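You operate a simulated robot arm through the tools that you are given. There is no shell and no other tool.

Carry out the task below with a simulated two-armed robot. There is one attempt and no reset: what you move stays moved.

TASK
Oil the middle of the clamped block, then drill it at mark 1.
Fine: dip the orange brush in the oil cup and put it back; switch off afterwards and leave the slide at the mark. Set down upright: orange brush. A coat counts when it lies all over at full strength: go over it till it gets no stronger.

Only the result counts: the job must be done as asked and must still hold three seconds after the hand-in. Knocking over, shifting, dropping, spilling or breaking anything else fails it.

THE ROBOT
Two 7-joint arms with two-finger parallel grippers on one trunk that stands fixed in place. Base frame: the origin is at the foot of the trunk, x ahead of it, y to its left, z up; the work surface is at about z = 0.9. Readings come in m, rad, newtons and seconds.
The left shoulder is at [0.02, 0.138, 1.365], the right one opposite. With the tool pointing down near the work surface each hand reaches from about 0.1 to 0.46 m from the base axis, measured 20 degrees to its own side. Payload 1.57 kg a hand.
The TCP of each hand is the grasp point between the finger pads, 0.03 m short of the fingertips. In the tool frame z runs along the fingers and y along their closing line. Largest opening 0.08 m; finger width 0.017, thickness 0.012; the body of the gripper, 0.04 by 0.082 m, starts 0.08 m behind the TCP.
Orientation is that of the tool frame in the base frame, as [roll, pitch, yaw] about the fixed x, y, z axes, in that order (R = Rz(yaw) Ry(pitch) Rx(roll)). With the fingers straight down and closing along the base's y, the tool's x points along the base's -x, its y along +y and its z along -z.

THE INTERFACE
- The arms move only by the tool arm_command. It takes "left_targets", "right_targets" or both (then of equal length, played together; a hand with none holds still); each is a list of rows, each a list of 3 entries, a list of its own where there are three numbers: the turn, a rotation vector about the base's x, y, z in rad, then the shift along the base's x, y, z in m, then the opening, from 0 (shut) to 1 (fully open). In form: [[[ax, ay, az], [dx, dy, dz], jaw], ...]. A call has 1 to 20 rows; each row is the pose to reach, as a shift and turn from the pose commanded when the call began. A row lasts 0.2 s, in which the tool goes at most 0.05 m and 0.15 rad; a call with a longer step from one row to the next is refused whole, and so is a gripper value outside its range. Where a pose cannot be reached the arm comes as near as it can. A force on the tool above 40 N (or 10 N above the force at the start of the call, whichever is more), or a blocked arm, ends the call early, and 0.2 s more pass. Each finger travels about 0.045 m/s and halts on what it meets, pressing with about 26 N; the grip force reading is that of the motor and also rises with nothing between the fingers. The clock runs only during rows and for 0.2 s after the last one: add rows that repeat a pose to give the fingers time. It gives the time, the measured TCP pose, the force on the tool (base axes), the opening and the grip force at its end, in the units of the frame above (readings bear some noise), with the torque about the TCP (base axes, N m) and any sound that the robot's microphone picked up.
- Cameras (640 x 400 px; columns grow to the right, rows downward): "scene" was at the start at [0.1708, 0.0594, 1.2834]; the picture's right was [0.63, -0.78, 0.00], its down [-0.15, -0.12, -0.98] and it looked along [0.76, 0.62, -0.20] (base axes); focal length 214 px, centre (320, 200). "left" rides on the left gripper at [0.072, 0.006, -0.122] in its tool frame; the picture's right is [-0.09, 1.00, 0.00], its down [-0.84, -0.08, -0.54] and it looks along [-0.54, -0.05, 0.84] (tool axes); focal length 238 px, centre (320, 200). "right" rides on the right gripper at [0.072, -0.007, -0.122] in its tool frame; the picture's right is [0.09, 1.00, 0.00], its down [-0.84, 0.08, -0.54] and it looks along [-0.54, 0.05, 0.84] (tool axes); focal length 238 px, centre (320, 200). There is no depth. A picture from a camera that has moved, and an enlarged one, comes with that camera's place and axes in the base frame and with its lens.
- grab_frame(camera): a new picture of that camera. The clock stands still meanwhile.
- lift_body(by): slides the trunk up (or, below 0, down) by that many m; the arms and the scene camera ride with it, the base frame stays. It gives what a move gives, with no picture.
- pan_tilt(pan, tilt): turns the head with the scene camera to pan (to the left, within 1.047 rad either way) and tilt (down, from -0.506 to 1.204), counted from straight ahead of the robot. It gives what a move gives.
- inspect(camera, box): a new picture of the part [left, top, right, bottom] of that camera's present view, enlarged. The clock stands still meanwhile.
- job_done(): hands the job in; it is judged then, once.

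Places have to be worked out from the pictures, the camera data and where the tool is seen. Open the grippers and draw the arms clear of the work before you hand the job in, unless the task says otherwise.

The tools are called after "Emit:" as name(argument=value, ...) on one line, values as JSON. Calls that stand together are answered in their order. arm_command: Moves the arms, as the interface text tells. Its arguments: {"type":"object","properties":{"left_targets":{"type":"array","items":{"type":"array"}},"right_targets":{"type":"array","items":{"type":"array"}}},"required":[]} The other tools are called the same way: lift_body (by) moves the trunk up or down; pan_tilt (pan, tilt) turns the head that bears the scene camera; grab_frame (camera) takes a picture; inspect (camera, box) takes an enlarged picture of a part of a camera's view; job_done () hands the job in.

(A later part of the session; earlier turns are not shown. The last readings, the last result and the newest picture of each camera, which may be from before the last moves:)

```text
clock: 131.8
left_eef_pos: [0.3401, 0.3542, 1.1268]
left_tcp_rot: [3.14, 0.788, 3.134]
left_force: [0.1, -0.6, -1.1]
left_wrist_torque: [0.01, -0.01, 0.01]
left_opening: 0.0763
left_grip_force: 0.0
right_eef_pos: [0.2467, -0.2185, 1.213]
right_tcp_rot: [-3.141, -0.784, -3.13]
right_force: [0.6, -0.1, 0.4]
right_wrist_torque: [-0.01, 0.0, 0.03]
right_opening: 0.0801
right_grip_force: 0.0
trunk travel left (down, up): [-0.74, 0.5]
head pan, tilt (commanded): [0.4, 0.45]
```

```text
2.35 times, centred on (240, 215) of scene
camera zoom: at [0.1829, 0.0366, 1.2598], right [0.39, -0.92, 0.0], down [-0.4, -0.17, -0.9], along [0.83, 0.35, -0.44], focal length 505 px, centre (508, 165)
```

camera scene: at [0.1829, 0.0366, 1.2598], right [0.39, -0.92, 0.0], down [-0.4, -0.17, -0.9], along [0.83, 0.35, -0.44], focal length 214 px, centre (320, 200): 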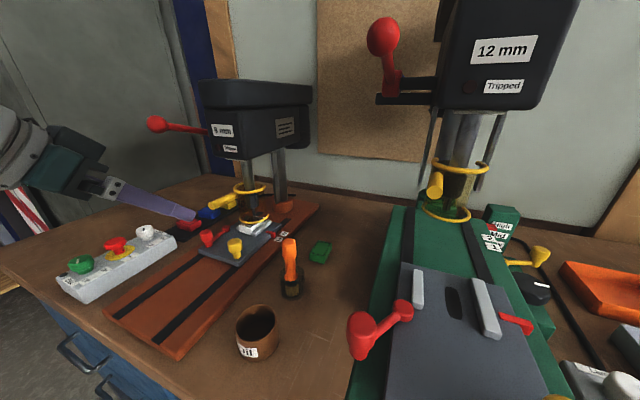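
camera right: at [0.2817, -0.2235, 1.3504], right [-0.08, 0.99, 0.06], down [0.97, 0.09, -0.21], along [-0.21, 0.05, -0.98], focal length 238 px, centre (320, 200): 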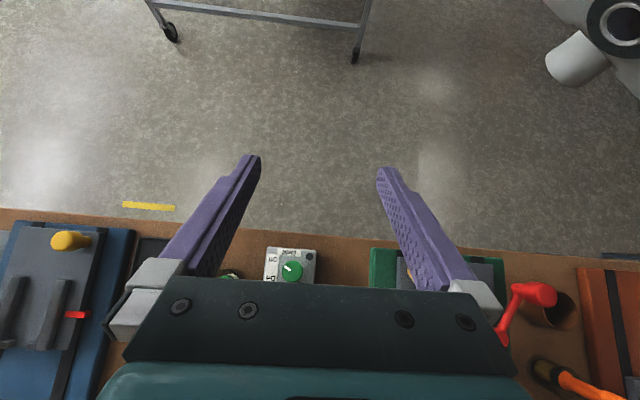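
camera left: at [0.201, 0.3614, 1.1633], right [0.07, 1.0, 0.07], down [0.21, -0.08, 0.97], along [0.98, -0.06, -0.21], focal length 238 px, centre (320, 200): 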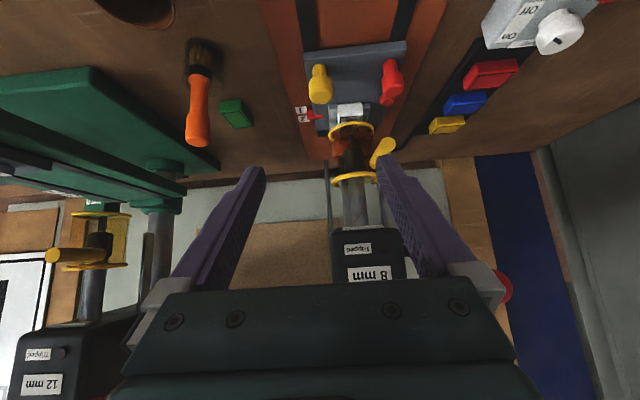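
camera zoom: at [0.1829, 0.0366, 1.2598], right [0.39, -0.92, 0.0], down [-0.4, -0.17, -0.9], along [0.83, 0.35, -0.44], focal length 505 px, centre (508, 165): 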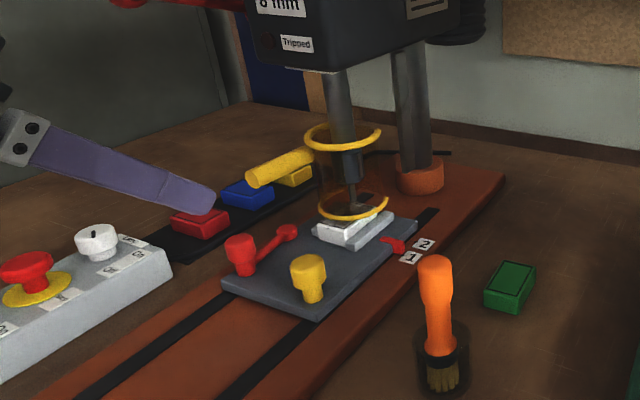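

The right box's cable runs to the green drill, so the left box serves the brown drill. I turn the left hand to head toward the left box and raise it, before lowering the trunk for reach.

Emit:
arm_command(left_targets=[[[0, 0, 0.12], [-0.012, 0.015, 0.012], 0.95], [[0, 0, 0.24], [-0.024, 0.03, 0.024], 0.95], [[0, 0, 0.36], [-0.036, 0.045, 0.036], 0.95], [[0, 0, 0.48], [-0.048, 0.06, 0.048], 0.95], [[0, 0, 0.6], [-0.06, 0.075, 0.06], 0.95], [[0, 0, 0.72], [-0.065, 0.085, 0.065], 0.95], [[0, 0, 0.72], [-0.065, 0.085, 0.065], 0.95]])

Emit:
pan_tilt(pan=1.0, tilt=0.5)

Emit:
grab_frame(camera="scene")

Emit:
grab_frame(camera="left")

```text
clock: 133.4
left_eef_pos: [0.2706, 0.4396, 1.1945]
left_tcp_rot: [3.139, 0.785, -2.428]
left_force: [-1.0, -0.4, 0.2]
left_wrist_torque: [-0.03, 0.02, 0.0]
left_opening: 0.076
left_grip_force: 0.1
right_eef_pos: [0.2462, -0.2174, 1.2136]
right_tcp_rot: [-3.14, -0.783, -3.126]
right_force: [-0.6, -0.5, 1.1]
right_wrist_torque: [-0.03, -0.01, 0.0]
right_opening: 0.0799
right_grip_force: 0.0
trunk travel left (down, up): [-0.74, 0.5]
head pan, tilt (commanded): [0.4, 0.45]
```

```text
clock: 134.4
left_eef_pos: [0.2726, 0.4407, 1.194]
left_tcp_rot: [3.14, 0.788, -2.43]
left_force: [0.6, 0.2, 0.3]
left_wrist_torque: [0.0, -0.03, 0.0]
left_opening: 0.0761
left_grip_force: 0.1
right_eef_pos: [0.2471, -0.2175, 1.2136]
right_tcp_rot: [-3.14, -0.784, -3.128]
right_force: [-0.6, 0.9, -0.3]
right_wrist_torque: [0.02, 0.01, 0.02]
right_opening: 0.0801
right_grip_force: 0.2
trunk travel left (down, up): [-0.74, 0.5]
head pan, tilt (commanded): [1.0, 0.499]
```

```text
taken
camera scene: at [0.1475, 0.0774, 1.2554], right [0.84, -0.54, 0.0], down [-0.26, -0.4, -0.88], along [0.48, 0.74, -0.48], focal length 214 px, centre (320, 200)
```

scene: 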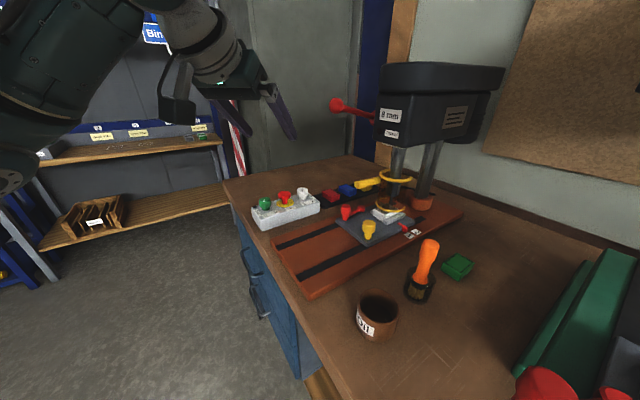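

```text
taken
camera left: at [0.1634, 0.3568, 1.2304], right [-0.6, 0.8, 0.07], down [0.21, 0.08, 0.98], along [0.77, 0.6, -0.21], focal length 238 px, centre (320, 200)
```

left: 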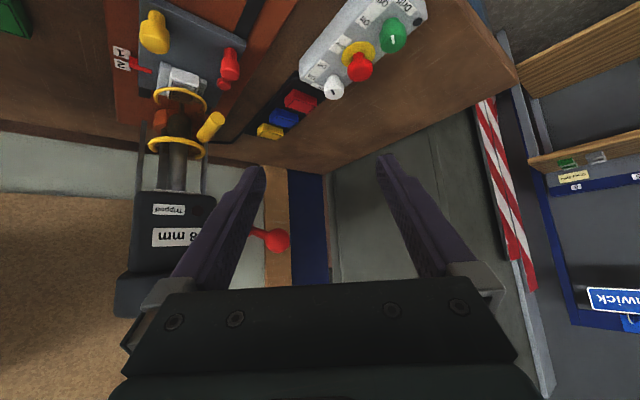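

Emit:
inspect(camera="left", box=[290, 0, 440, 110])

Emit:
inspect(camera="scene", box=[245, 175, 330, 240])

```text
3.64 times, centred on (365, 55) of left
camera zoom: at [0.1634, 0.3568, 1.2304], right [-0.6, 0.8, 0.07], down [0.21, 0.08, 0.98], along [0.77, 0.6, -0.21], focal length 867 px, centre (156, 727)
```

zoom: 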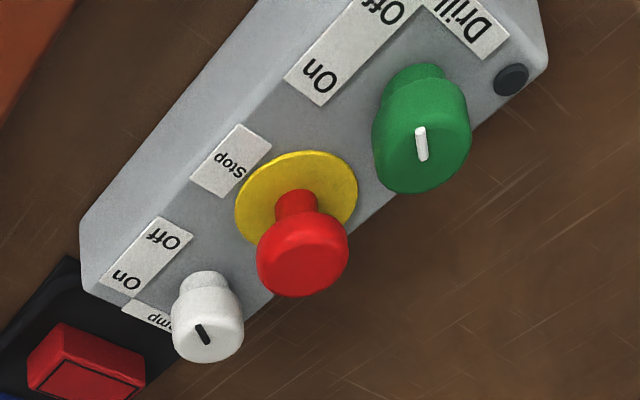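

```text
6.15 times, centred on (288, 208) of scene
camera zoom: at [0.1475, 0.0774, 1.2554], right [0.84, -0.54, 0.0], down [-0.26, -0.4, -0.88], along [0.48, 0.74, -0.48], focal length 1320 px, centre (520, 154)
```

zoom: 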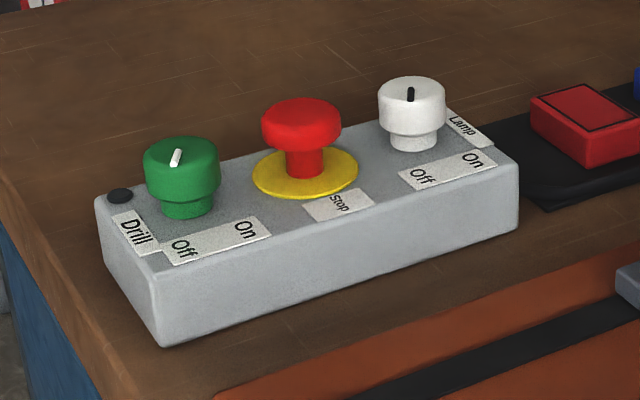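

The knob's mark points to Off (toward −x,−y); On needs about +90° of turn. The knob head is about 35 mm wide, z≈0.954–0.969, box top 0.941. I lower the trunk by 0.12 m to gain reach; both hands have free space below.

Emit:
lift_body(by=-0.12)

Emit:
grab_frame(camera="scene")

Emit:
grab_frame(camera="right")

```text
clock: 135.9
left_eef_pos: [0.2728, 0.4415, 1.0736]
left_tcp_rot: [3.14, 0.786, -2.43]
left_force: [0.7, 0.2, 0.0]
left_wrist_torque: [0.0, -0.01, -0.02]
left_opening: 0.0759
left_grip_force: 0.0
right_eef_pos: [0.2461, -0.2177, 1.0926]
right_tcp_rot: [-3.139, -0.785, -3.128]
right_force: [-0.3, -0.4, 0.7]
right_wrist_torque: [-0.04, -0.05, -0.02]
right_opening: 0.0799
right_grip_force: 0.1
trunk travel left (down, up): [-0.62, 0.62]
head pan, tilt (commanded): [1.0, 0.499]
```

```text
taken
camera scene: at [0.1475, 0.0774, 1.1354], right [0.84, -0.54, 0.0], down [-0.26, -0.4, -0.88], along [0.47, 0.74, -0.48], focal length 214 px, centre (320, 200)
```

scene: 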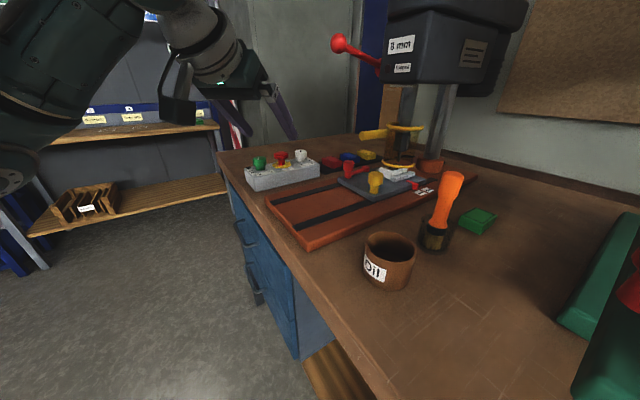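

```text
taken
camera right: at [0.2817, -0.2235, 1.2304], right [-0.08, 0.99, 0.06], down [0.97, 0.09, -0.21], along [-0.21, 0.05, -0.98], focal length 238 px, centre (320, 200)
```

right: 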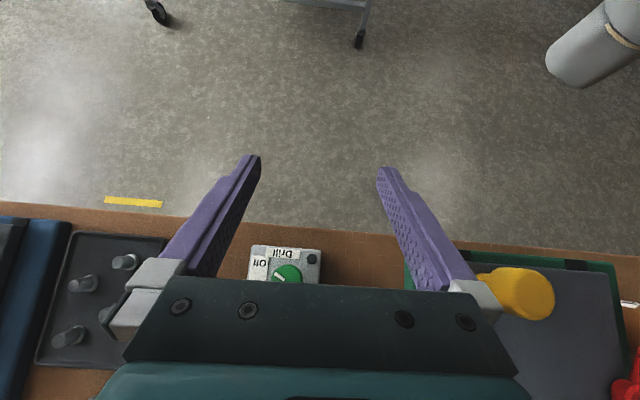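

Plenty of room. I bring the left hand to a pre-grip pose behind and above the green knob, heading 25° left of ahead.

Emit:
arm_command(left_targets=[[[0, 0, -0.05], [-0.004, 0.025, -0.005], 0.85], [[0, 0, -0.1], [-0.008, 0.05, -0.012], 0.85], [[0, 0, -0.15], [-0.012, 0.075, -0.02], 0.85], [[0, 0, -0.2], [-0.016, 0.1, -0.03], 0.85], [[0, 0, -0.25], [-0.02, 0.12, -0.04], 0.85], [[0, 0, -0.275], [-0.0233, 0.137, -0.05], 0.85], [[0, 0, -0.275], [-0.0233, 0.137, -0.05], 0.85]])

Emit:
grab_frame(camera="left")

Emit:
inspect(camera="scene", box=[180, 90, 340, 210])

```text
clock: 137.5
left_eef_pos: [0.2508, 0.5772, 1.0228]
left_tcp_rot: [3.139, 0.787, -2.707]
left_force: [-1.0, 0.5, -0.1]
left_wrist_torque: [0.03, -0.04, -0.01]
left_opening: 0.0679
left_grip_force: 0.0
right_eef_pos: [0.246, -0.2181, 1.0928]
right_tcp_rot: [-3.14, -0.783, -3.13]
right_force: [0.5, 0.3, -1.2]
right_wrist_torque: [0.02, -0.03, -0.03]
right_opening: 0.0801
right_grip_force: 0.1
trunk travel left (down, up): [-0.62, 0.62]
head pan, tilt (commanded): [1.0, 0.499]
```

```text
taken
camera left: at [0.1225, 0.5265, 1.059], right [-0.36, 0.93, 0.07], down [0.22, 0.02, 0.98], along [0.91, 0.37, -0.21], focal length 238 px, centre (320, 200)
```

left: 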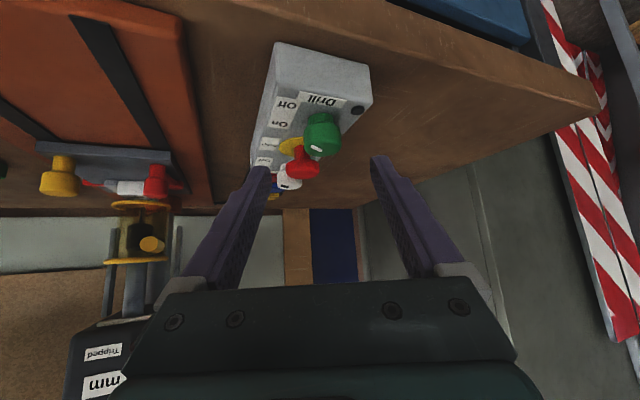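

```text
3.33 times, centred on (260, 150) of scene
camera zoom: at [0.1474, 0.0775, 1.1354], right [0.84, -0.54, 0.0], down [-0.26, -0.4, -0.88], along [0.47, 0.74, -0.48], focal length 715 px, centre (520, 367)
```

zoom: 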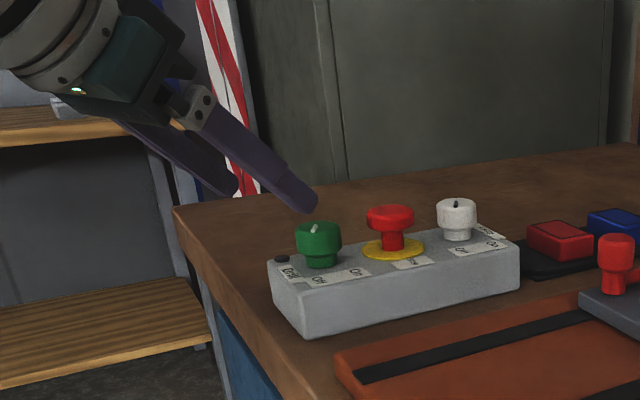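

Emit:
inspect(camera="left", box=[265, 80, 375, 200])

Emit:
inspect(camera="scene", box=[240, 140, 290, 180])

```text
3.33 times, centred on (320, 140) of left
camera zoom: at [0.1225, 0.5265, 1.059], right [-0.36, 0.93, 0.07], down [0.22, 0.02, 0.98], along [0.91, 0.37, -0.21], focal length 794 px, centre (320, 400)
```

zoom: 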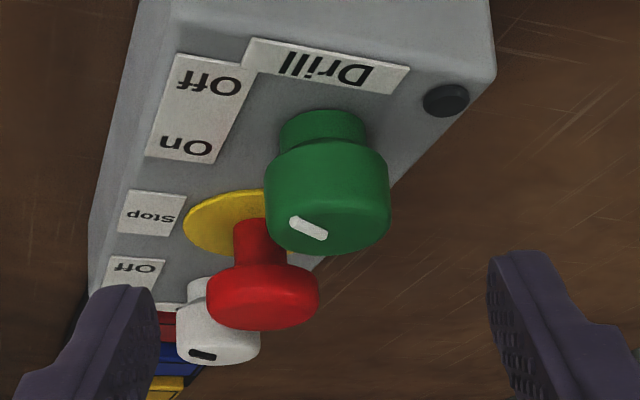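

```text
10.00 times, centred on (265, 160) of scene
camera zoom: at [0.1474, 0.0775, 1.1354], right [0.84, -0.54, 0.0], down [-0.26, -0.4, -0.88], along [0.47, 0.74, -0.48], focal length 2145 px, centre (870, 600)
```

zoom: 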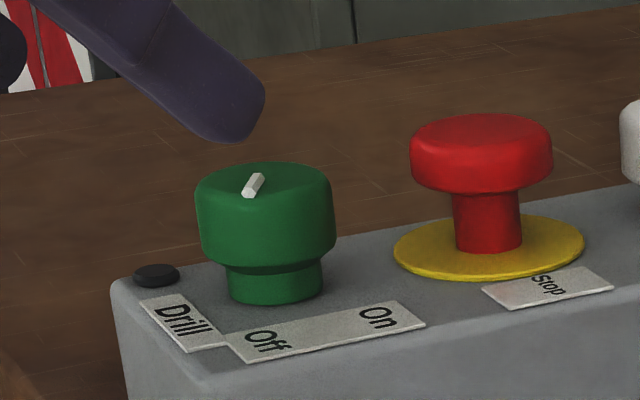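

The knob centre is about (0.301, 0.6035), top z≈0.969, box top 0.9406. The tool axis points at it within 2 mm. I advance with the fingers open astride the knob.

Emit:
arm_command(left_targets=[[[0, 0, 0], [0.0145, 0.0076, -0.017], 0.85], [[0, 0, 0], [0.029, 0.0152, -0.034], 0.85], [[0, 0, 0], [0.0434, 0.0228, -0.05], 0.85], [[0, 0, 0], [0.0434, 0.0228, -0.05], 0.85]])

Emit:
grab_frame(camera="left")

Emit:
inspect(camera="scene", box=[230, 130, 310, 190])

```text
clock: 138.5
left_eef_pos: [0.2941, 0.6006, 0.9732]
left_tcp_rot: [3.139, 0.785, -2.707]
left_force: [0.5, 0.2, -0.2]
left_wrist_torque: [-0.01, 0.01, 0.01]
left_opening: 0.0678
left_grip_force: 0.1
right_eef_pos: [0.2466, -0.2192, 1.0924]
right_tcp_rot: [-3.14, -0.783, -3.127]
right_force: [0.0, 0.7, -0.4]
right_wrist_torque: [0.01, 0.0, 0.0]
right_opening: 0.0801
right_grip_force: 0.1
trunk travel left (down, up): [-0.62, 0.62]
head pan, tilt (commanded): [1.0, 0.499]
```

```text
taken
camera left: at [0.1663, 0.5491, 1.0089], right [-0.36, 0.93, 0.07], down [0.22, 0.02, 0.97], along [0.91, 0.37, -0.21], focal length 238 px, centre (320, 200)
```

left: 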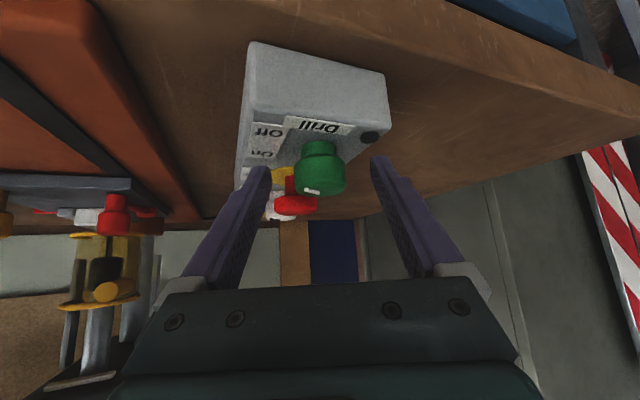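

```text
6.67 times, centred on (270, 160) of scene
camera zoom: at [0.1475, 0.0774, 1.1354], right [0.84, -0.54, 0.0], down [-0.26, -0.4, -0.88], along [0.47, 0.74, -0.48], focal length 1430 px, centre (653, 467)
```

zoom: 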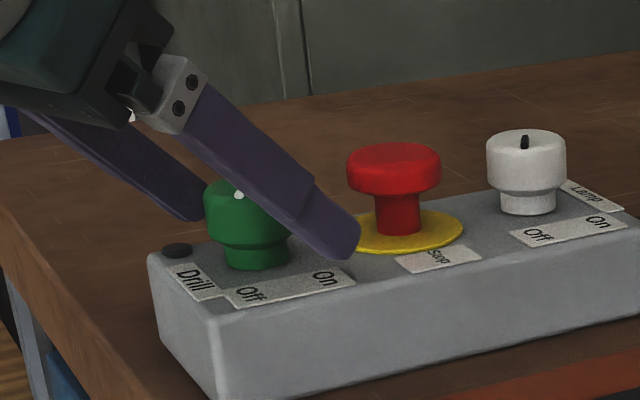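

The fingers straddle the knob, clear of the stop button. I close on it.

Emit:
arm_command(left_targets=[[[0, 0, 0], [0, 0, 0], 0.6], [[0, 0, 0], [0, 0, 0], 0.45], [[0, 0, 0], [0, 0, 0], 0.2], [[0, 0, 0], [0, 0, 0], 0.2], [[0, 0, 0], [0, 0, 0], 0.2]])

Emit:
grab_frame(camera="left")

Emit:
inspect(camera="scene", box=[230, 130, 310, 190])

```text
clock: 139.7
left_eef_pos: [0.2948, 0.6009, 0.9727]
left_tcp_rot: [3.14, 0.787, -2.707]
left_force: [-0.9, 2.4, -1.5]
left_wrist_torque: [0.1, -0.05, -0.01]
left_opening: 0.0332
left_grip_force: 38.4
right_eef_pos: [0.246, -0.2173, 1.0931]
right_tcp_rot: [-3.141, -0.783, -3.127]
right_force: [0.6, -1.0, -0.1]
right_wrist_torque: [-0.02, -0.01, 0.01]
right_opening: 0.08
right_grip_force: 0.1
trunk travel left (down, up): [-0.62, 0.62]
head pan, tilt (commanded): [1.0, 0.499]
```

```text
taken
camera left: at [0.1661, 0.5492, 1.0092], right [-0.36, 0.93, 0.07], down [0.22, 0.02, 0.97], along [0.91, 0.37, -0.21], focal length 238 px, centre (320, 200)
```

left: 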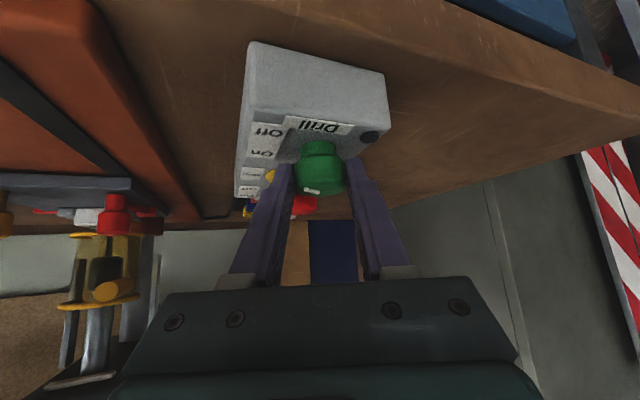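

```text
6.67 times, centred on (270, 160) of scene
camera zoom: at [0.1474, 0.0776, 1.1354], right [0.84, -0.54, 0.0], down [-0.26, -0.4, -0.88], along [0.47, 0.74, -0.48], focal length 1430 px, centre (653, 467)
```

zoom: 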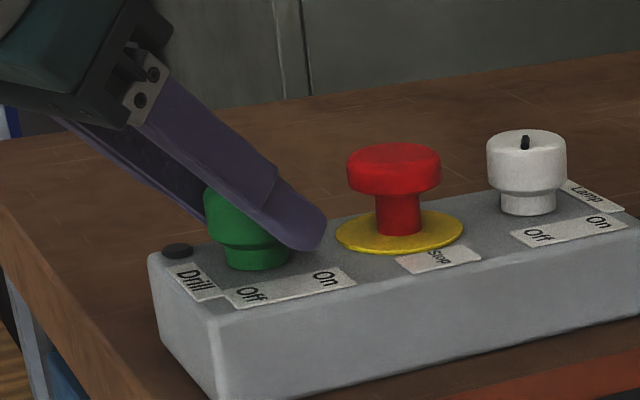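

Gripped squarely with little side force. I turn the knob counter-clockwise (seen from above), swinging the hand about the knob axis by about 0.84 rad.

Emit:
arm_command(left_targets=[[[0, 0, 0.14], [0.0005, -0.0009, 0], 0.2], [[0, 0, 0.28], [0.0011, -0.0018, 0], 0.2], [[0, 0, 0.42], [0.0019, -0.0025, 0], 0.2], [[0, 0, 0.56], [0.0027, -0.0031, 0], 0.2], [[0, 0, 0.7], [0.0036, -0.0036, 0], 0.2], [[0, 0, 0.84], [0.0046, -0.004, 0], 0.2], [[0, 0, 0.84], [0.0046, -0.004, 0], 0.2]])

Emit:
grab_frame(camera="left")

Emit:
inspect(camera="scene", box=[230, 130, 310, 190])

```text
clock: 141.3
left_eef_pos: [0.3015, 0.593, 0.9743]
left_tcp_rot: [-3.129, 0.783, -1.856]
left_force: [22.3, -1.2, -14.1]
left_wrist_torque: [-0.16, -0.53, -0.24]
left_opening: 0.0334
left_grip_force: 41.2
right_eef_pos: [0.2502, -0.2183, 1.0957]
right_tcp_rot: [-3.138, -0.781, -3.129]
right_force: [-1.0, 0.2, -0.5]
right_wrist_torque: [-0.03, 0.01, -0.02]
right_opening: 0.0801
right_grip_force: 0.1
trunk travel left (down, up): [-0.62, 0.62]
head pan, tilt (commanded): [1.0, 0.499]
```

```text
taken
camera left: at [0.2535, 0.4656, 1.0106], right [-0.93, 0.35, 0.06], down [0.13, 0.18, 0.98], along [0.33, 0.92, -0.21], focal length 238 px, centre (320, 200)
```

left: 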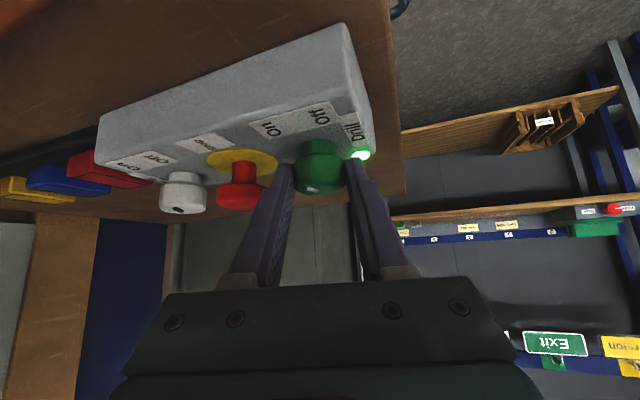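

```text
6.67 times, centred on (270, 160) of scene
camera zoom: at [0.15, 0.0761, 1.1359], right [0.84, -0.54, 0.0], down [-0.26, -0.4, -0.88], along [0.48, 0.74, -0.48], focal length 1430 px, centre (653, 467)
```

zoom: 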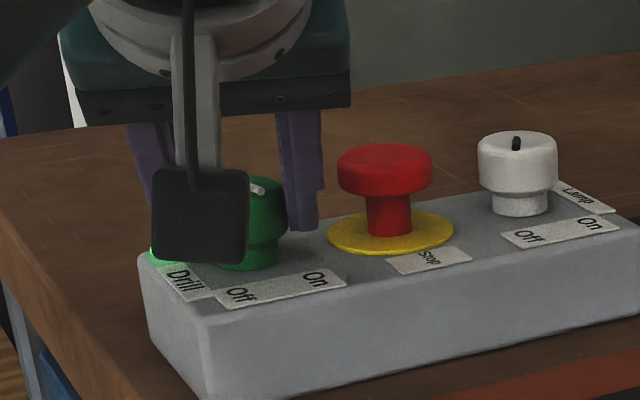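

The green lamp on the box is lit and the mark has swung toward On. I ease the jaws open slightly to relieve the side force and check that it stays on.

Emit:
arm_command(left_targets=[[[0, 0, 0.84], [0, 0, 0], 0.42]])

```text
refused: row 1 steps farther than a row can; nothing moved
```

Emit:
arm_command(left_targets=[[[0, 0, 0], [0, 0, 0], 0.45], [[0, 0, 0], [0, 0, 0], 0.52], [[0, 0, 0], [0, 0, 0], 0.52], [[0, 0, 0], [0, 0, 0], 0.52]])

Emit:
inspect(camera="scene", box=[230, 130, 310, 190])

Emit:
inspect(camera="left", box=[230, 100, 400, 220])

```text
clock: 142.3
left_eef_pos: [0.2962, 0.596, 0.9742]
left_tcp_rot: [3.141, 0.788, -1.865]
left_force: [2.2, 0.0, 0.6]
left_wrist_torque: [-0.06, 0.11, 0.14]
left_opening: 0.0448
left_grip_force: 1.9
right_eef_pos: [0.2468, -0.2185, 1.0939]
right_tcp_rot: [-3.139, -0.784, -3.127]
right_force: [-1.0, -0.7, 0.6]
right_wrist_torque: [0.0, 0.05, 0.01]
right_opening: 0.0797
right_grip_force: 0.1
trunk travel left (down, up): [-0.62, 0.62]
head pan, tilt (commanded): [1.0, 0.499]
```

```text
6.67 times, centred on (270, 160) of scene
camera zoom: at [0.148, 0.0775, 1.1355], right [0.84, -0.54, 0.0], down [-0.26, -0.4, -0.88], along [0.47, 0.74, -0.48], focal length 1430 px, centre (653, 467)
```

zoom: 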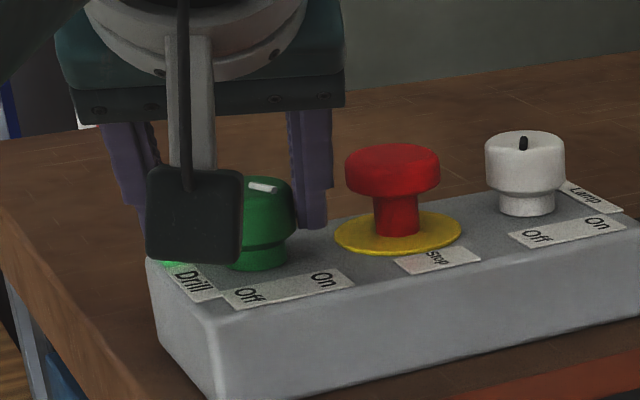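

```text
3.33 times, centred on (315, 160) of left
camera zoom: at [0.2498, 0.4684, 1.0106], right [-0.93, 0.35, 0.07], down [0.13, 0.18, 0.98], along [0.33, 0.92, -0.21], focal length 794 px, centre (337, 333)
```

zoom: 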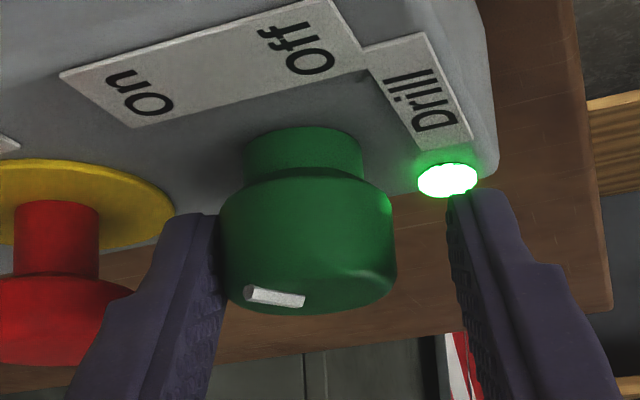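

The knob has settled at On and the lamp stays lit. I draw the hand back along its axis and look at the drill's state.

Emit:
arm_command(left_targets=[[[0, 0, 0], [-0.003, -0.01, 0.012], 0.52], [[0, 0, 0], [-0.008, -0.026, 0.03], 0.52], [[0, 0, 0], [-0.014, -0.048, 0.055], 0.52], [[0, 0, 0], [-0.02, -0.07, 0.085], 0.52], [[0, 0, 0], [-0.02, -0.075, 0.12], 0.52]])

Emit:
pan_tilt(pan=0.8, tilt=0.2)

Emit:
grab_frame(camera="scene")

Emit:
grab_frame(camera="left")

```text
clock: 143.5
left_eef_pos: [0.2752, 0.5221, 1.1]
left_tcp_rot: [3.137, 0.785, -1.867]
left_force: [0.2, 1.0, 0.5]
left_wrist_torque: [0.0, -0.04, 0.01]
left_opening: 0.0415
left_grip_force: 0.1
right_eef_pos: [0.2473, -0.2187, 1.0922]
right_tcp_rot: [-3.139, -0.784, -3.128]
right_force: [0.2, 0.2, 1.0]
right_wrist_torque: [0.02, 0.0, -0.03]
right_opening: 0.08
right_grip_force: 0.1
trunk travel left (down, up): [-0.62, 0.62]
head pan, tilt (commanded): [1.0, 0.499]
```

```text
clock: 144.3
left_eef_pos: [0.275, 0.5229, 1.0989]
left_tcp_rot: [3.14, 0.788, -1.865]
left_force: [0.3, -0.2, 0.7]
left_wrist_torque: [-0.02, 0.03, -0.03]
left_opening: 0.0416
left_grip_force: 0.0
right_eef_pos: [0.2463, -0.2185, 1.0933]
right_tcp_rot: [-3.139, -0.784, -3.128]
right_force: [0.5, -1.0, -0.4]
right_wrist_torque: [-0.04, -0.04, -0.03]
right_opening: 0.0801
right_grip_force: 0.0
trunk travel left (down, up): [-0.62, 0.62]
head pan, tilt (commanded): [0.799, 0.201]
```

```text
taken
camera scene: at [0.1632, 0.0677, 1.163], right [0.72, -0.7, 0.0], down [-0.14, -0.14, -0.98], along [0.68, 0.7, -0.2], focal length 214 px, centre (320, 200)
```

scene: 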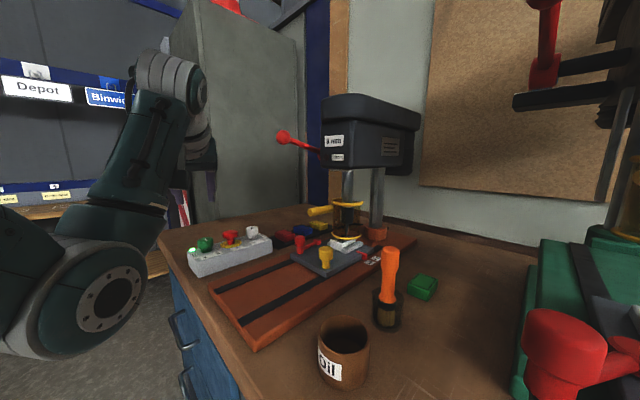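

```text
taken
camera left: at [0.2282, 0.3941, 1.1337], right [-0.93, 0.35, 0.07], down [0.14, 0.18, 0.98], along [0.33, 0.92, -0.21], focal length 238 px, centre (320, 200)
```

left: 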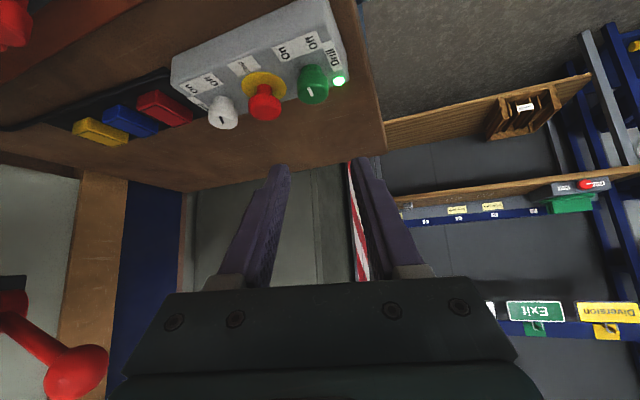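

Emit:
inspect(camera="left", box=[180, 20, 370, 150])

Emit:
inspect(camera="scene", box=[260, 90, 430, 270])

Emit:
inspect(camera="scene", box=[180, 215, 290, 285])

```text
3.08 times, centred on (275, 85) of left
camera zoom: at [0.2282, 0.3941, 1.1337], right [-0.93, 0.35, 0.07], down [0.14, 0.18, 0.98], along [0.33, 0.92, -0.21], focal length 733 px, centre (458, 554)
```

zoom: 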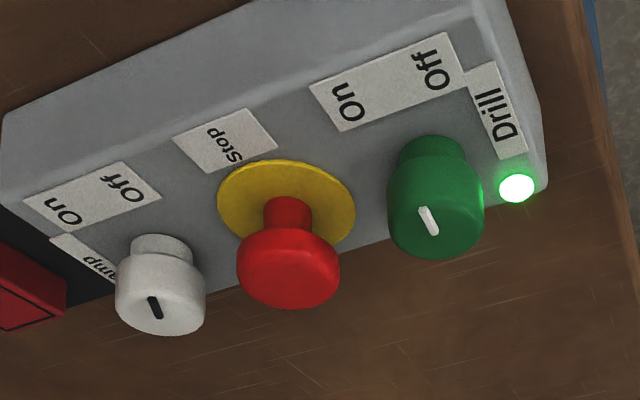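

```text
2.22 times, centred on (345, 180) of scene
camera zoom: at [0.1632, 0.0677, 1.163], right [0.72, -0.7, 0.0], down [-0.14, -0.14, -0.98], along [0.68, 0.7, -0.2], focal length 477 px, centre (264, 244)
```

zoom: 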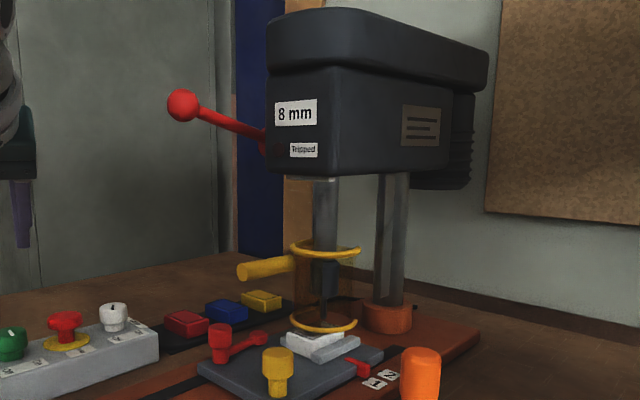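

```text
5.71 times, centred on (235, 250) of scene
camera zoom: at [0.1632, 0.0677, 1.163], right [0.72, -0.7, 0.0], down [-0.14, -0.14, -0.98], along [0.68, 0.7, -0.2], focal length 1226 px, centre (806, -86)
```

zoom: 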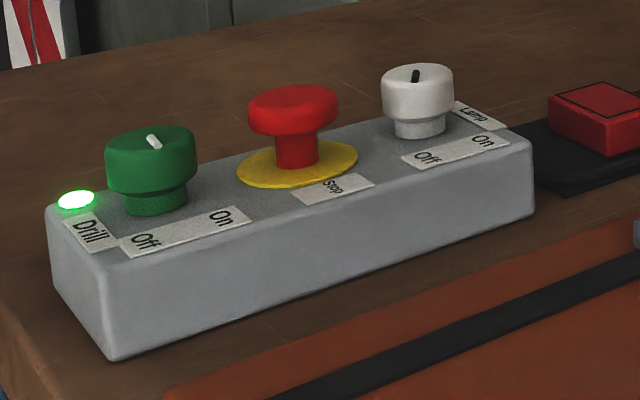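

The switch mark is past Off toward On and the lamp is lit; "Tripped" is dark. The feed lever's ball is at about (0.449, 0.477, 1.21) with its pivot near (0.54, 0.455, 1.17). I turn the hand back to face ahead and move up toward the lever.

Emit:
arm_command(left_targets=[[[0, 0, -0.14], [0.005, -0.006, 0.012], 0.8], [[0, 0, -0.28], [0.01, -0.012, 0.025], 0.95], [[0, 0, -0.42], [0.015, -0.02, 0.04], 0.95], [[0, 0, -0.56], [0.02, -0.028, 0.055], 0.95], [[0, 0, -0.7], [0.025, -0.036, 0.07], 0.95], [[0, 0, -0.84], [0.03, -0.044, 0.085], 0.95], [[0, 0, -0.98], [0.04, -0.05, 0.1], 0.95], [[0, 0, -1.107], [0.05, -0.055, 0.11], 0.95], [[0, 0, -1.107], [0.05, -0.055, 0.11], 0.95]])

Emit:
arm_command(left_targets=[[[0.022, -0.129, 0], [0.012, 0.0, 0.015], 0.95], [[0.0443, -0.2583, 0], [0.025, 0.0, 0.03], 0.95], [[0.0443, -0.2583, 0], [0.035, -0.003, 0.045], 0.95], [[0.0443, -0.2583, 0], [0.035, -0.003, 0.045], 0.95]])

Emit:
grab_frame(camera="left")

Emit:
grab_frame(camera="scene")

```text
clock: 145.9
left_eef_pos: [0.3151, 0.4605, 1.1469]
left_tcp_rot: [-2.94, 0.722, -2.692]
left_force: [-0.3, -1.0, 0.3]
left_wrist_torque: [0.0, -0.01, 0.01]
left_opening: 0.0762
left_grip_force: 0.1
right_eef_pos: [0.2463, -0.2183, 1.0933]
right_tcp_rot: [-3.139, -0.786, -3.127]
right_force: [-0.5, 0.7, -0.4]
right_wrist_torque: [0.01, 0.03, 0.02]
right_opening: 0.0801
right_grip_force: 0.1
trunk travel left (down, up): [-0.62, 0.62]
head pan, tilt (commanded): [0.799, 0.201]
stopped in row 8 (left hand): the arm was blocked; the commanded pose is now the measured one
```

```text
clock: 146.9
left_eef_pos: [0.3466, 0.4589, 1.1855]
left_tcp_rot: [-2.785, 0.958, -2.564]
left_force: [-0.1, -0.7, 0.2]
left_wrist_torque: [0.0, 0.01, -0.02]
left_opening: 0.0761
left_grip_force: 0.1
right_eef_pos: [0.2462, -0.2189, 1.092]
right_tcp_rot: [-3.14, -0.784, -3.129]
right_force: [0.2, 0.2, -0.5]
right_wrist_torque: [0.01, 0.01, -0.02]
right_opening: 0.0798
right_grip_force: 0.0
trunk travel left (down, up): [-0.62, 0.62]
head pan, tilt (commanded): [0.799, 0.201]
```

```text
taken
camera left: at [0.2077, 0.4286, 1.1914], right [-0.23, 0.97, -0.12], down [-0.03, 0.12, 0.99], along [0.97, 0.23, 0.0], focal length 238 px, centre (320, 200)
```

left: 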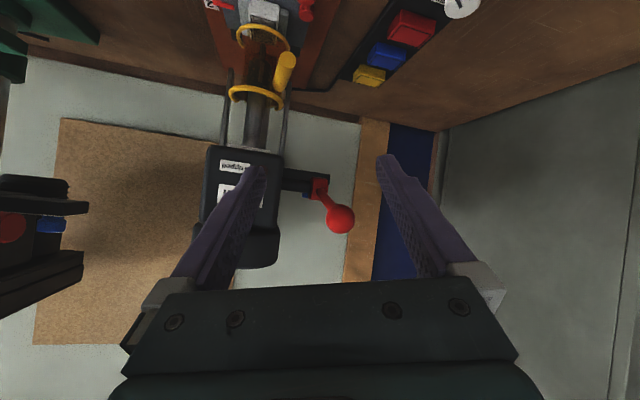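

```text
taken
camera scene: at [0.1632, 0.0677, 1.1631], right [0.72, -0.7, 0.0], down [-0.14, -0.14, -0.98], along [0.68, 0.7, -0.2], focal length 214 px, centre (320, 200)
```

scene: 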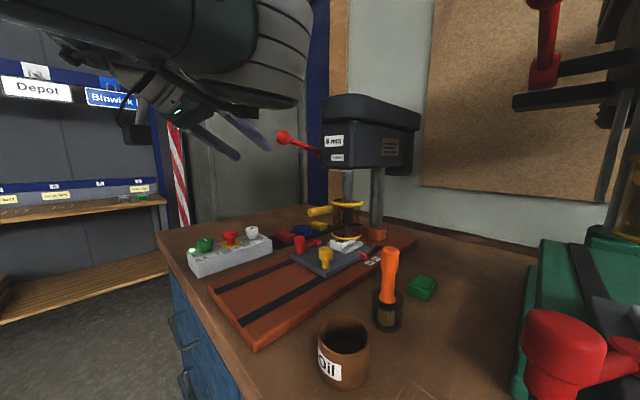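

The wrist view shows my earlier depth for the lever was off: combining both cameras the ball is at about (0.481, 0.521, 1.211), with the hub farther at about x 0.57. I enlarge to refine.

Emit:
inspect(camera="left", box=[260, 140, 380, 260])

Emit:
inspect(camera="scene", box=[255, 100, 365, 190])

```text
3.33 times, centred on (320, 200) of left
camera zoom: at [0.2077, 0.4286, 1.1914], right [-0.23, 0.97, -0.12], down [-0.03, 0.12, 0.99], along [0.97, 0.23, 0.0], focal length 794 px, centre (320, 200)
```

zoom: 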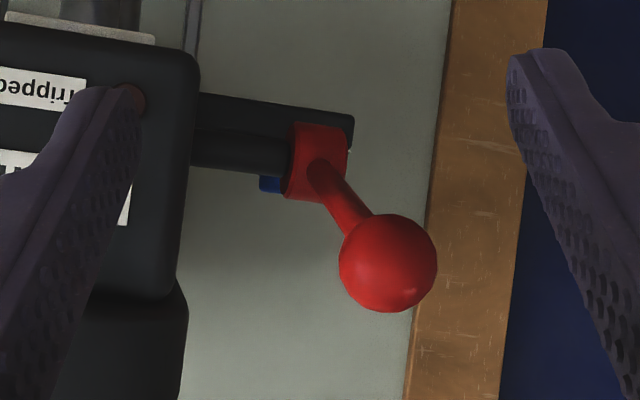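

```text
4.44 times, centred on (310, 145) of scene
camera zoom: at [0.1632, 0.0677, 1.1631], right [0.72, -0.7, 0.0], down [-0.14, -0.14, -0.98], along [0.68, 0.7, -0.2], focal length 953 px, centre (364, 444)
```

zoom: 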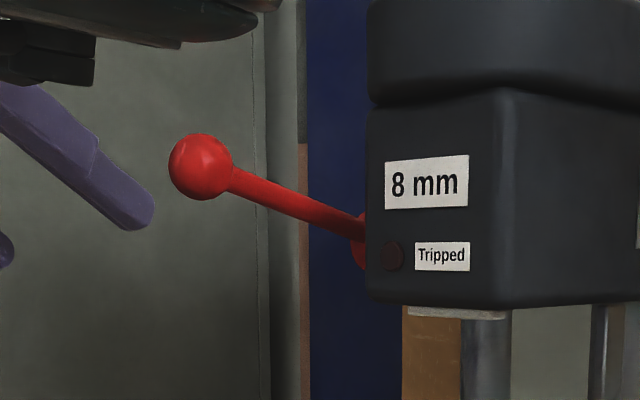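

Refined: ball (0.478, 0.5205, 1.209), 35 mm wide; pivot about (0.599, 0.517, 1.171), lever length about 0.127 m. I level the hand (heading 20° left, fingers 18° below horizontal) and move to just before the ball.

Emit:
arm_command(left_targets=[[[0.068, -0.047, 0.023], [0.0, 0.0, 0.012], 0.95], [[0.136, -0.094, 0.046], [0.01, 0.008, 0.024], 0.95], [[0.203, -0.141, 0.069], [0.02, 0.016, 0.036], 0.95], [[0.271, -0.188, 0.092], [0.035, 0.025, 0.0485], 0.95], [[0.271, -0.188, 0.092], [0.05, 0.033, 0.0485], 0.95], [[0.271, -0.188, 0.092], [0.05, 0.033, 0.0485], 0.95]])

Emit:
grab_frame(camera="left")

Emit:
inspect(camera="scene", box=[200, 60, 400, 260])

```text
clock: 148.3
left_eef_pos: [0.4014, 0.4895, 1.245]
left_tcp_rot: [3.075, 1.26, -2.864]
left_force: [-0.4, 0.2, -1.0]
left_wrist_torque: [-0.01, 0.0, 0.01]
left_opening: 0.0758
left_grip_force: 0.0
right_eef_pos: [0.2474, -0.2178, 1.0928]
right_tcp_rot: [-3.139, -0.784, -3.128]
right_force: [0.3, -0.2, 0.0]
right_wrist_torque: [0.0, -0.02, 0.04]
right_opening: 0.08
right_grip_force: 0.1
trunk travel left (down, up): [-0.62, 0.62]
head pan, tilt (commanded): [0.799, 0.201]
```

```text
taken
camera left: at [0.2682, 0.4506, 1.2135], right [-0.31, 0.95, 0.11], down [-0.21, -0.18, 0.96], along [0.93, 0.27, 0.26], focal length 238 px, centre (320, 200)
```

left: 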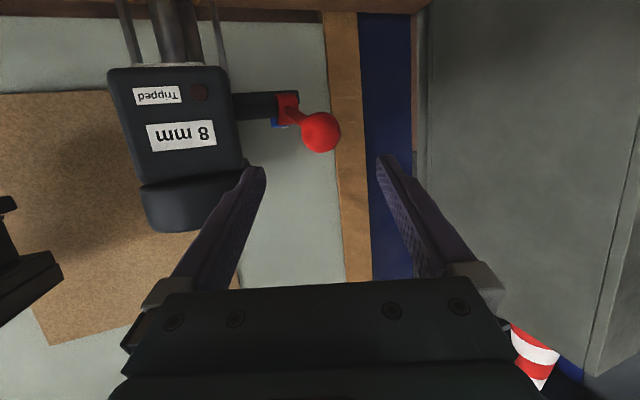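

```text
2.00 times, centred on (300, 160) of scene
camera zoom: at [0.1632, 0.0677, 1.1631], right [0.72, -0.7, 0.0], down [-0.14, -0.14, -0.98], along [0.68, 0.7, -0.2], focal length 429 px, centre (360, 280)
```

zoom: 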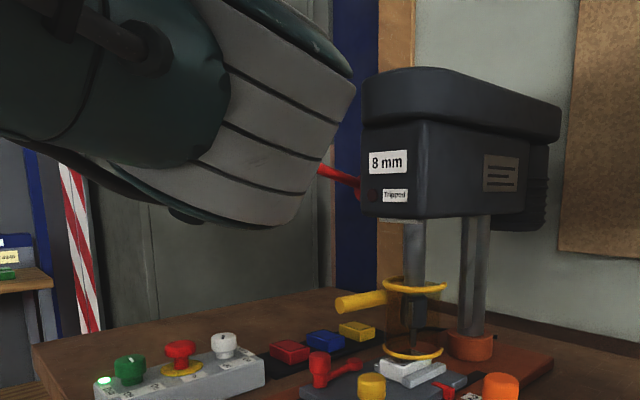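

The tool is aligned laterally with the ball, about 9 mm too high. I advance so the ball comes between the pads.

Emit:
arm_command(left_targets=[[[0, 0, 0], [0.015, 0.006, -0.018], 0.95], [[0, 0, 0], [0.035, 0.013, -0.026], 0.95], [[0, 0, 0], [0.055, 0.02, -0.031], 0.95], [[0, 0, 0], [0.0694, 0.026, -0.033], 0.95], [[0, 0, 0], [0.0694, 0.026, -0.033], 0.95]])

Emit:
grab_frame(camera="left")

```text
clock: 149.6
left_eef_pos: [0.4702, 0.5164, 1.2101]
left_tcp_rot: [3.075, 1.257, -2.86]
left_force: [-0.7, 0.6, 0.2]
left_wrist_torque: [0.0, -0.02, 0.0]
left_opening: 0.0763
left_grip_force: 0.2
right_eef_pos: [0.2459, -0.2175, 1.0933]
right_tcp_rot: [-3.139, -0.784, -3.128]
right_force: [0.1, 0.1, 0.3]
right_wrist_torque: [0.0, 0.02, -0.03]
right_opening: 0.0798
right_grip_force: 0.0
trunk travel left (down, up): [-0.62, 0.62]
head pan, tilt (commanded): [0.799, 0.201]
```

```text
taken
camera left: at [0.3371, 0.4778, 1.18], right [-0.31, 0.94, 0.11], down [-0.21, -0.18, 0.96], along [0.93, 0.27, 0.25], focal length 238 px, centre (320, 200)
```

left: 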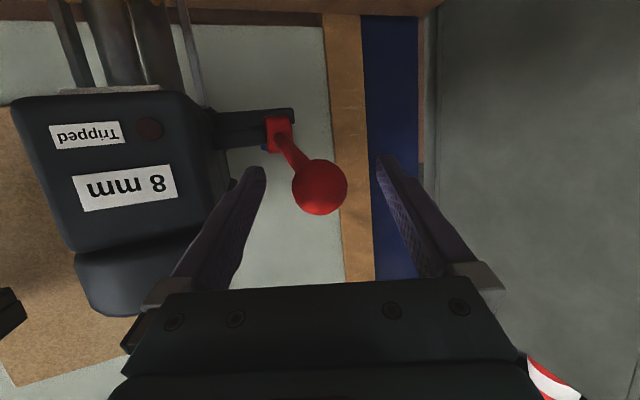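

The ball is centred between the pads. I close on it.

Emit:
arm_command(left_targets=[[[0, 0, 0], [0, 0, 0], 0.6], [[0, 0, 0], [0, 0, 0], 0.45], [[0, 0, 0], [0, 0, 0], 0.2], [[0, 0, 0], [0, 0, 0], 0.2], [[0, 0, 0], [0, 0, 0], 0.2]])

Emit:
grab_frame(camera="left")

Emit:
pan_tilt(pan=0.62, tilt=0.3)

Emit:
grab_frame(camera="scene")

```text
clock: 150.8
left_eef_pos: [0.4712, 0.5161, 1.2087]
left_tcp_rot: [3.076, 1.257, -2.86]
left_force: [-0.2, -1.7, 1.2]
left_wrist_torque: [0.0, 0.01, -0.05]
left_opening: 0.0354
left_grip_force: 35.6
right_eef_pos: [0.2462, -0.2182, 1.0924]
right_tcp_rot: [-3.139, -0.784, -3.128]
right_force: [-0.3, 0.2, 0.4]
right_wrist_torque: [-0.02, 0.0, -0.01]
right_opening: 0.0801
right_grip_force: 0.0
trunk travel left (down, up): [-0.62, 0.62]
head pan, tilt (commanded): [0.799, 0.201]
```

```text
taken
camera left: at [0.3372, 0.4774, 1.18], right [-0.31, 0.95, 0.11], down [-0.21, -0.18, 0.96], along [0.93, 0.27, 0.25], focal length 238 px, centre (320, 200)
```

left: 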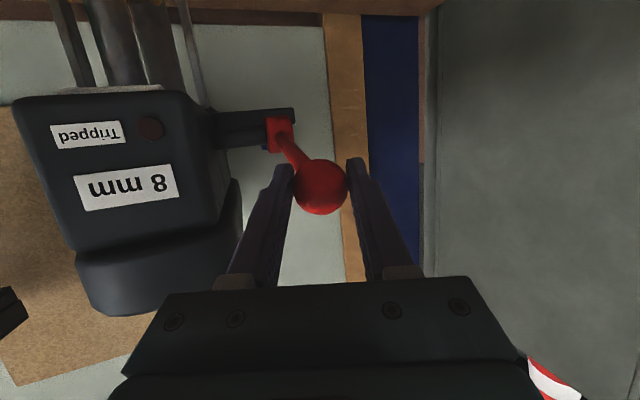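

```text
clock: 151.5
left_eef_pos: [0.4705, 0.5157, 1.2085]
left_tcp_rot: [3.075, 1.258, -2.862]
left_force: [0.6, -3.9, 0.1]
left_wrist_torque: [0.03, -0.04, -0.07]
left_opening: 0.035
left_grip_force: 42.3
right_eef_pos: [0.2465, -0.2177, 1.0929]
right_tcp_rot: [-3.14, -0.784, -3.129]
right_force: [-0.1, 0.0, -0.2]
right_wrist_torque: [0.0, -0.04, 0.03]
right_opening: 0.08
right_grip_force: 0.1
trunk travel left (down, up): [-0.62, 0.62]
head pan, tilt (commanded): [0.62, 0.3]
```

```text
taken
camera scene: at [0.1744, 0.0549, 1.1538], right [0.58, -0.81, 0.0], down [-0.24, -0.17, -0.96], along [0.78, 0.56, -0.3], focal length 214 px, centre (320, 200)
```

scene: 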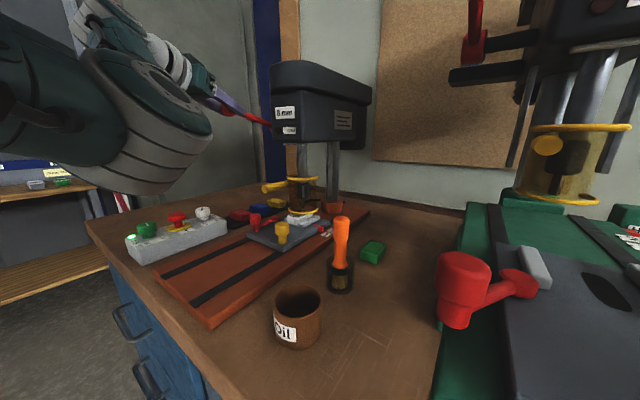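

The ball is gripped. I take a close view of bit, guard and block before feeding.

Emit:
inspect(camera="scene", box=[250, 140, 360, 250])

```text
3.64 times, centred on (305, 195) of scene
camera zoom: at [0.1744, 0.0549, 1.1538], right [0.58, -0.81, 0.0], down [-0.24, -0.17, -0.96], along [0.78, 0.56, -0.3], focal length 780 px, centre (374, 218)
```

zoom: 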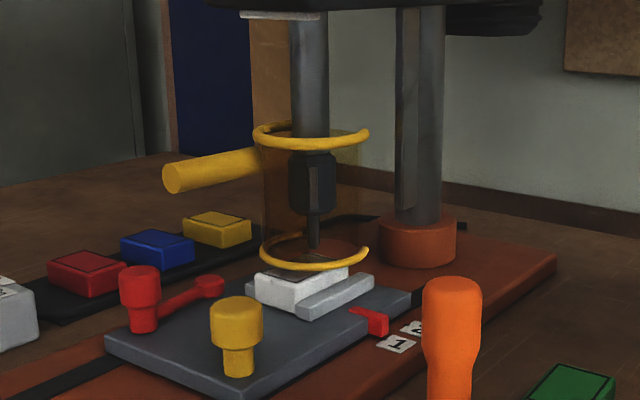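

The block lies under the closed guard, bit about 1 cm above it. I start pulling the lever down slowly along its arc, about 1° per row, and check.

Emit:
arm_command(left_targets=[[[0, 0, 0], [-0.0006, 0, -0.0019], 0.2], [[0, 0, 0], [-0.0012, 0, -0.004], 0.2], [[0, 0, 0], [-0.0018, 0, -0.0062], 0.2], [[0, 0, 0], [-0.0023, 0, -0.0083], 0.2], [[0, 0, 0], [-0.0028, 0, -0.0105], 0.2], [[0, 0, 0], [-0.0033, 0, -0.0126], 0.2], [[0, 0, 0], [-0.0037, 0, -0.0148], 0.2], [[0, 0, 0], [-0.0041, 0, -0.017], 0.2]])

Emit:
inspect(camera="scene", box=[250, 140, 360, 250])

Emit:
grab_frame(camera="left")

```text
clock: 153.3
left_eef_pos: [0.4681, 0.5161, 1.1931]
left_tcp_rot: [3.076, 1.262, -2.86]
left_force: [10.8, -4.1, 7.1]
left_wrist_torque: [0.2, -1.12, -0.1]
left_opening: 0.0352
left_grip_force: 41.8
right_eef_pos: [0.2486, -0.2169, 1.0932]
right_tcp_rot: [-3.14, -0.782, -3.128]
right_force: [0.6, -0.5, 0.3]
right_wrist_torque: [0.0, 0.0, -0.01]
right_opening: 0.0801
right_grip_force: 0.2
trunk travel left (down, up): [-0.62, 0.62]
head pan, tilt (commanded): [0.62, 0.3]
```

```text
3.64 times, centred on (305, 195) of scene
camera zoom: at [0.1761, 0.0553, 1.1542], right [0.58, -0.81, 0.0], down [-0.24, -0.17, -0.96], along [0.78, 0.55, -0.29], focal length 780 px, centre (374, 218)
```

zoom: 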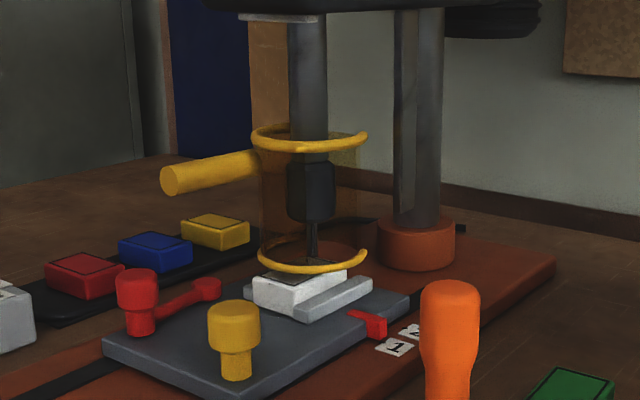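

```text
taken
camera left: at [0.3337, 0.4773, 1.163], right [-0.31, 0.95, 0.11], down [-0.21, -0.18, 0.96], along [0.93, 0.27, 0.26], focal length 238 px, centre (320, 200)
```

left: 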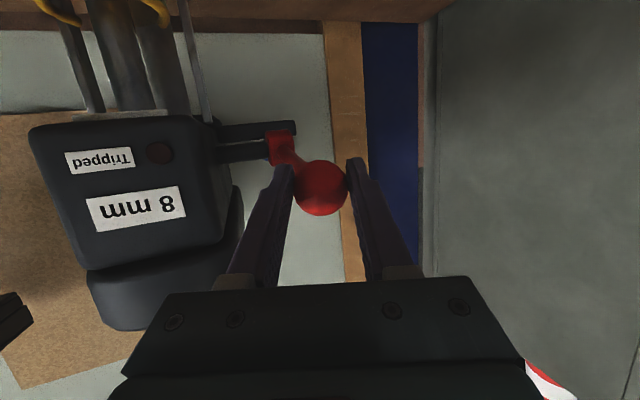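

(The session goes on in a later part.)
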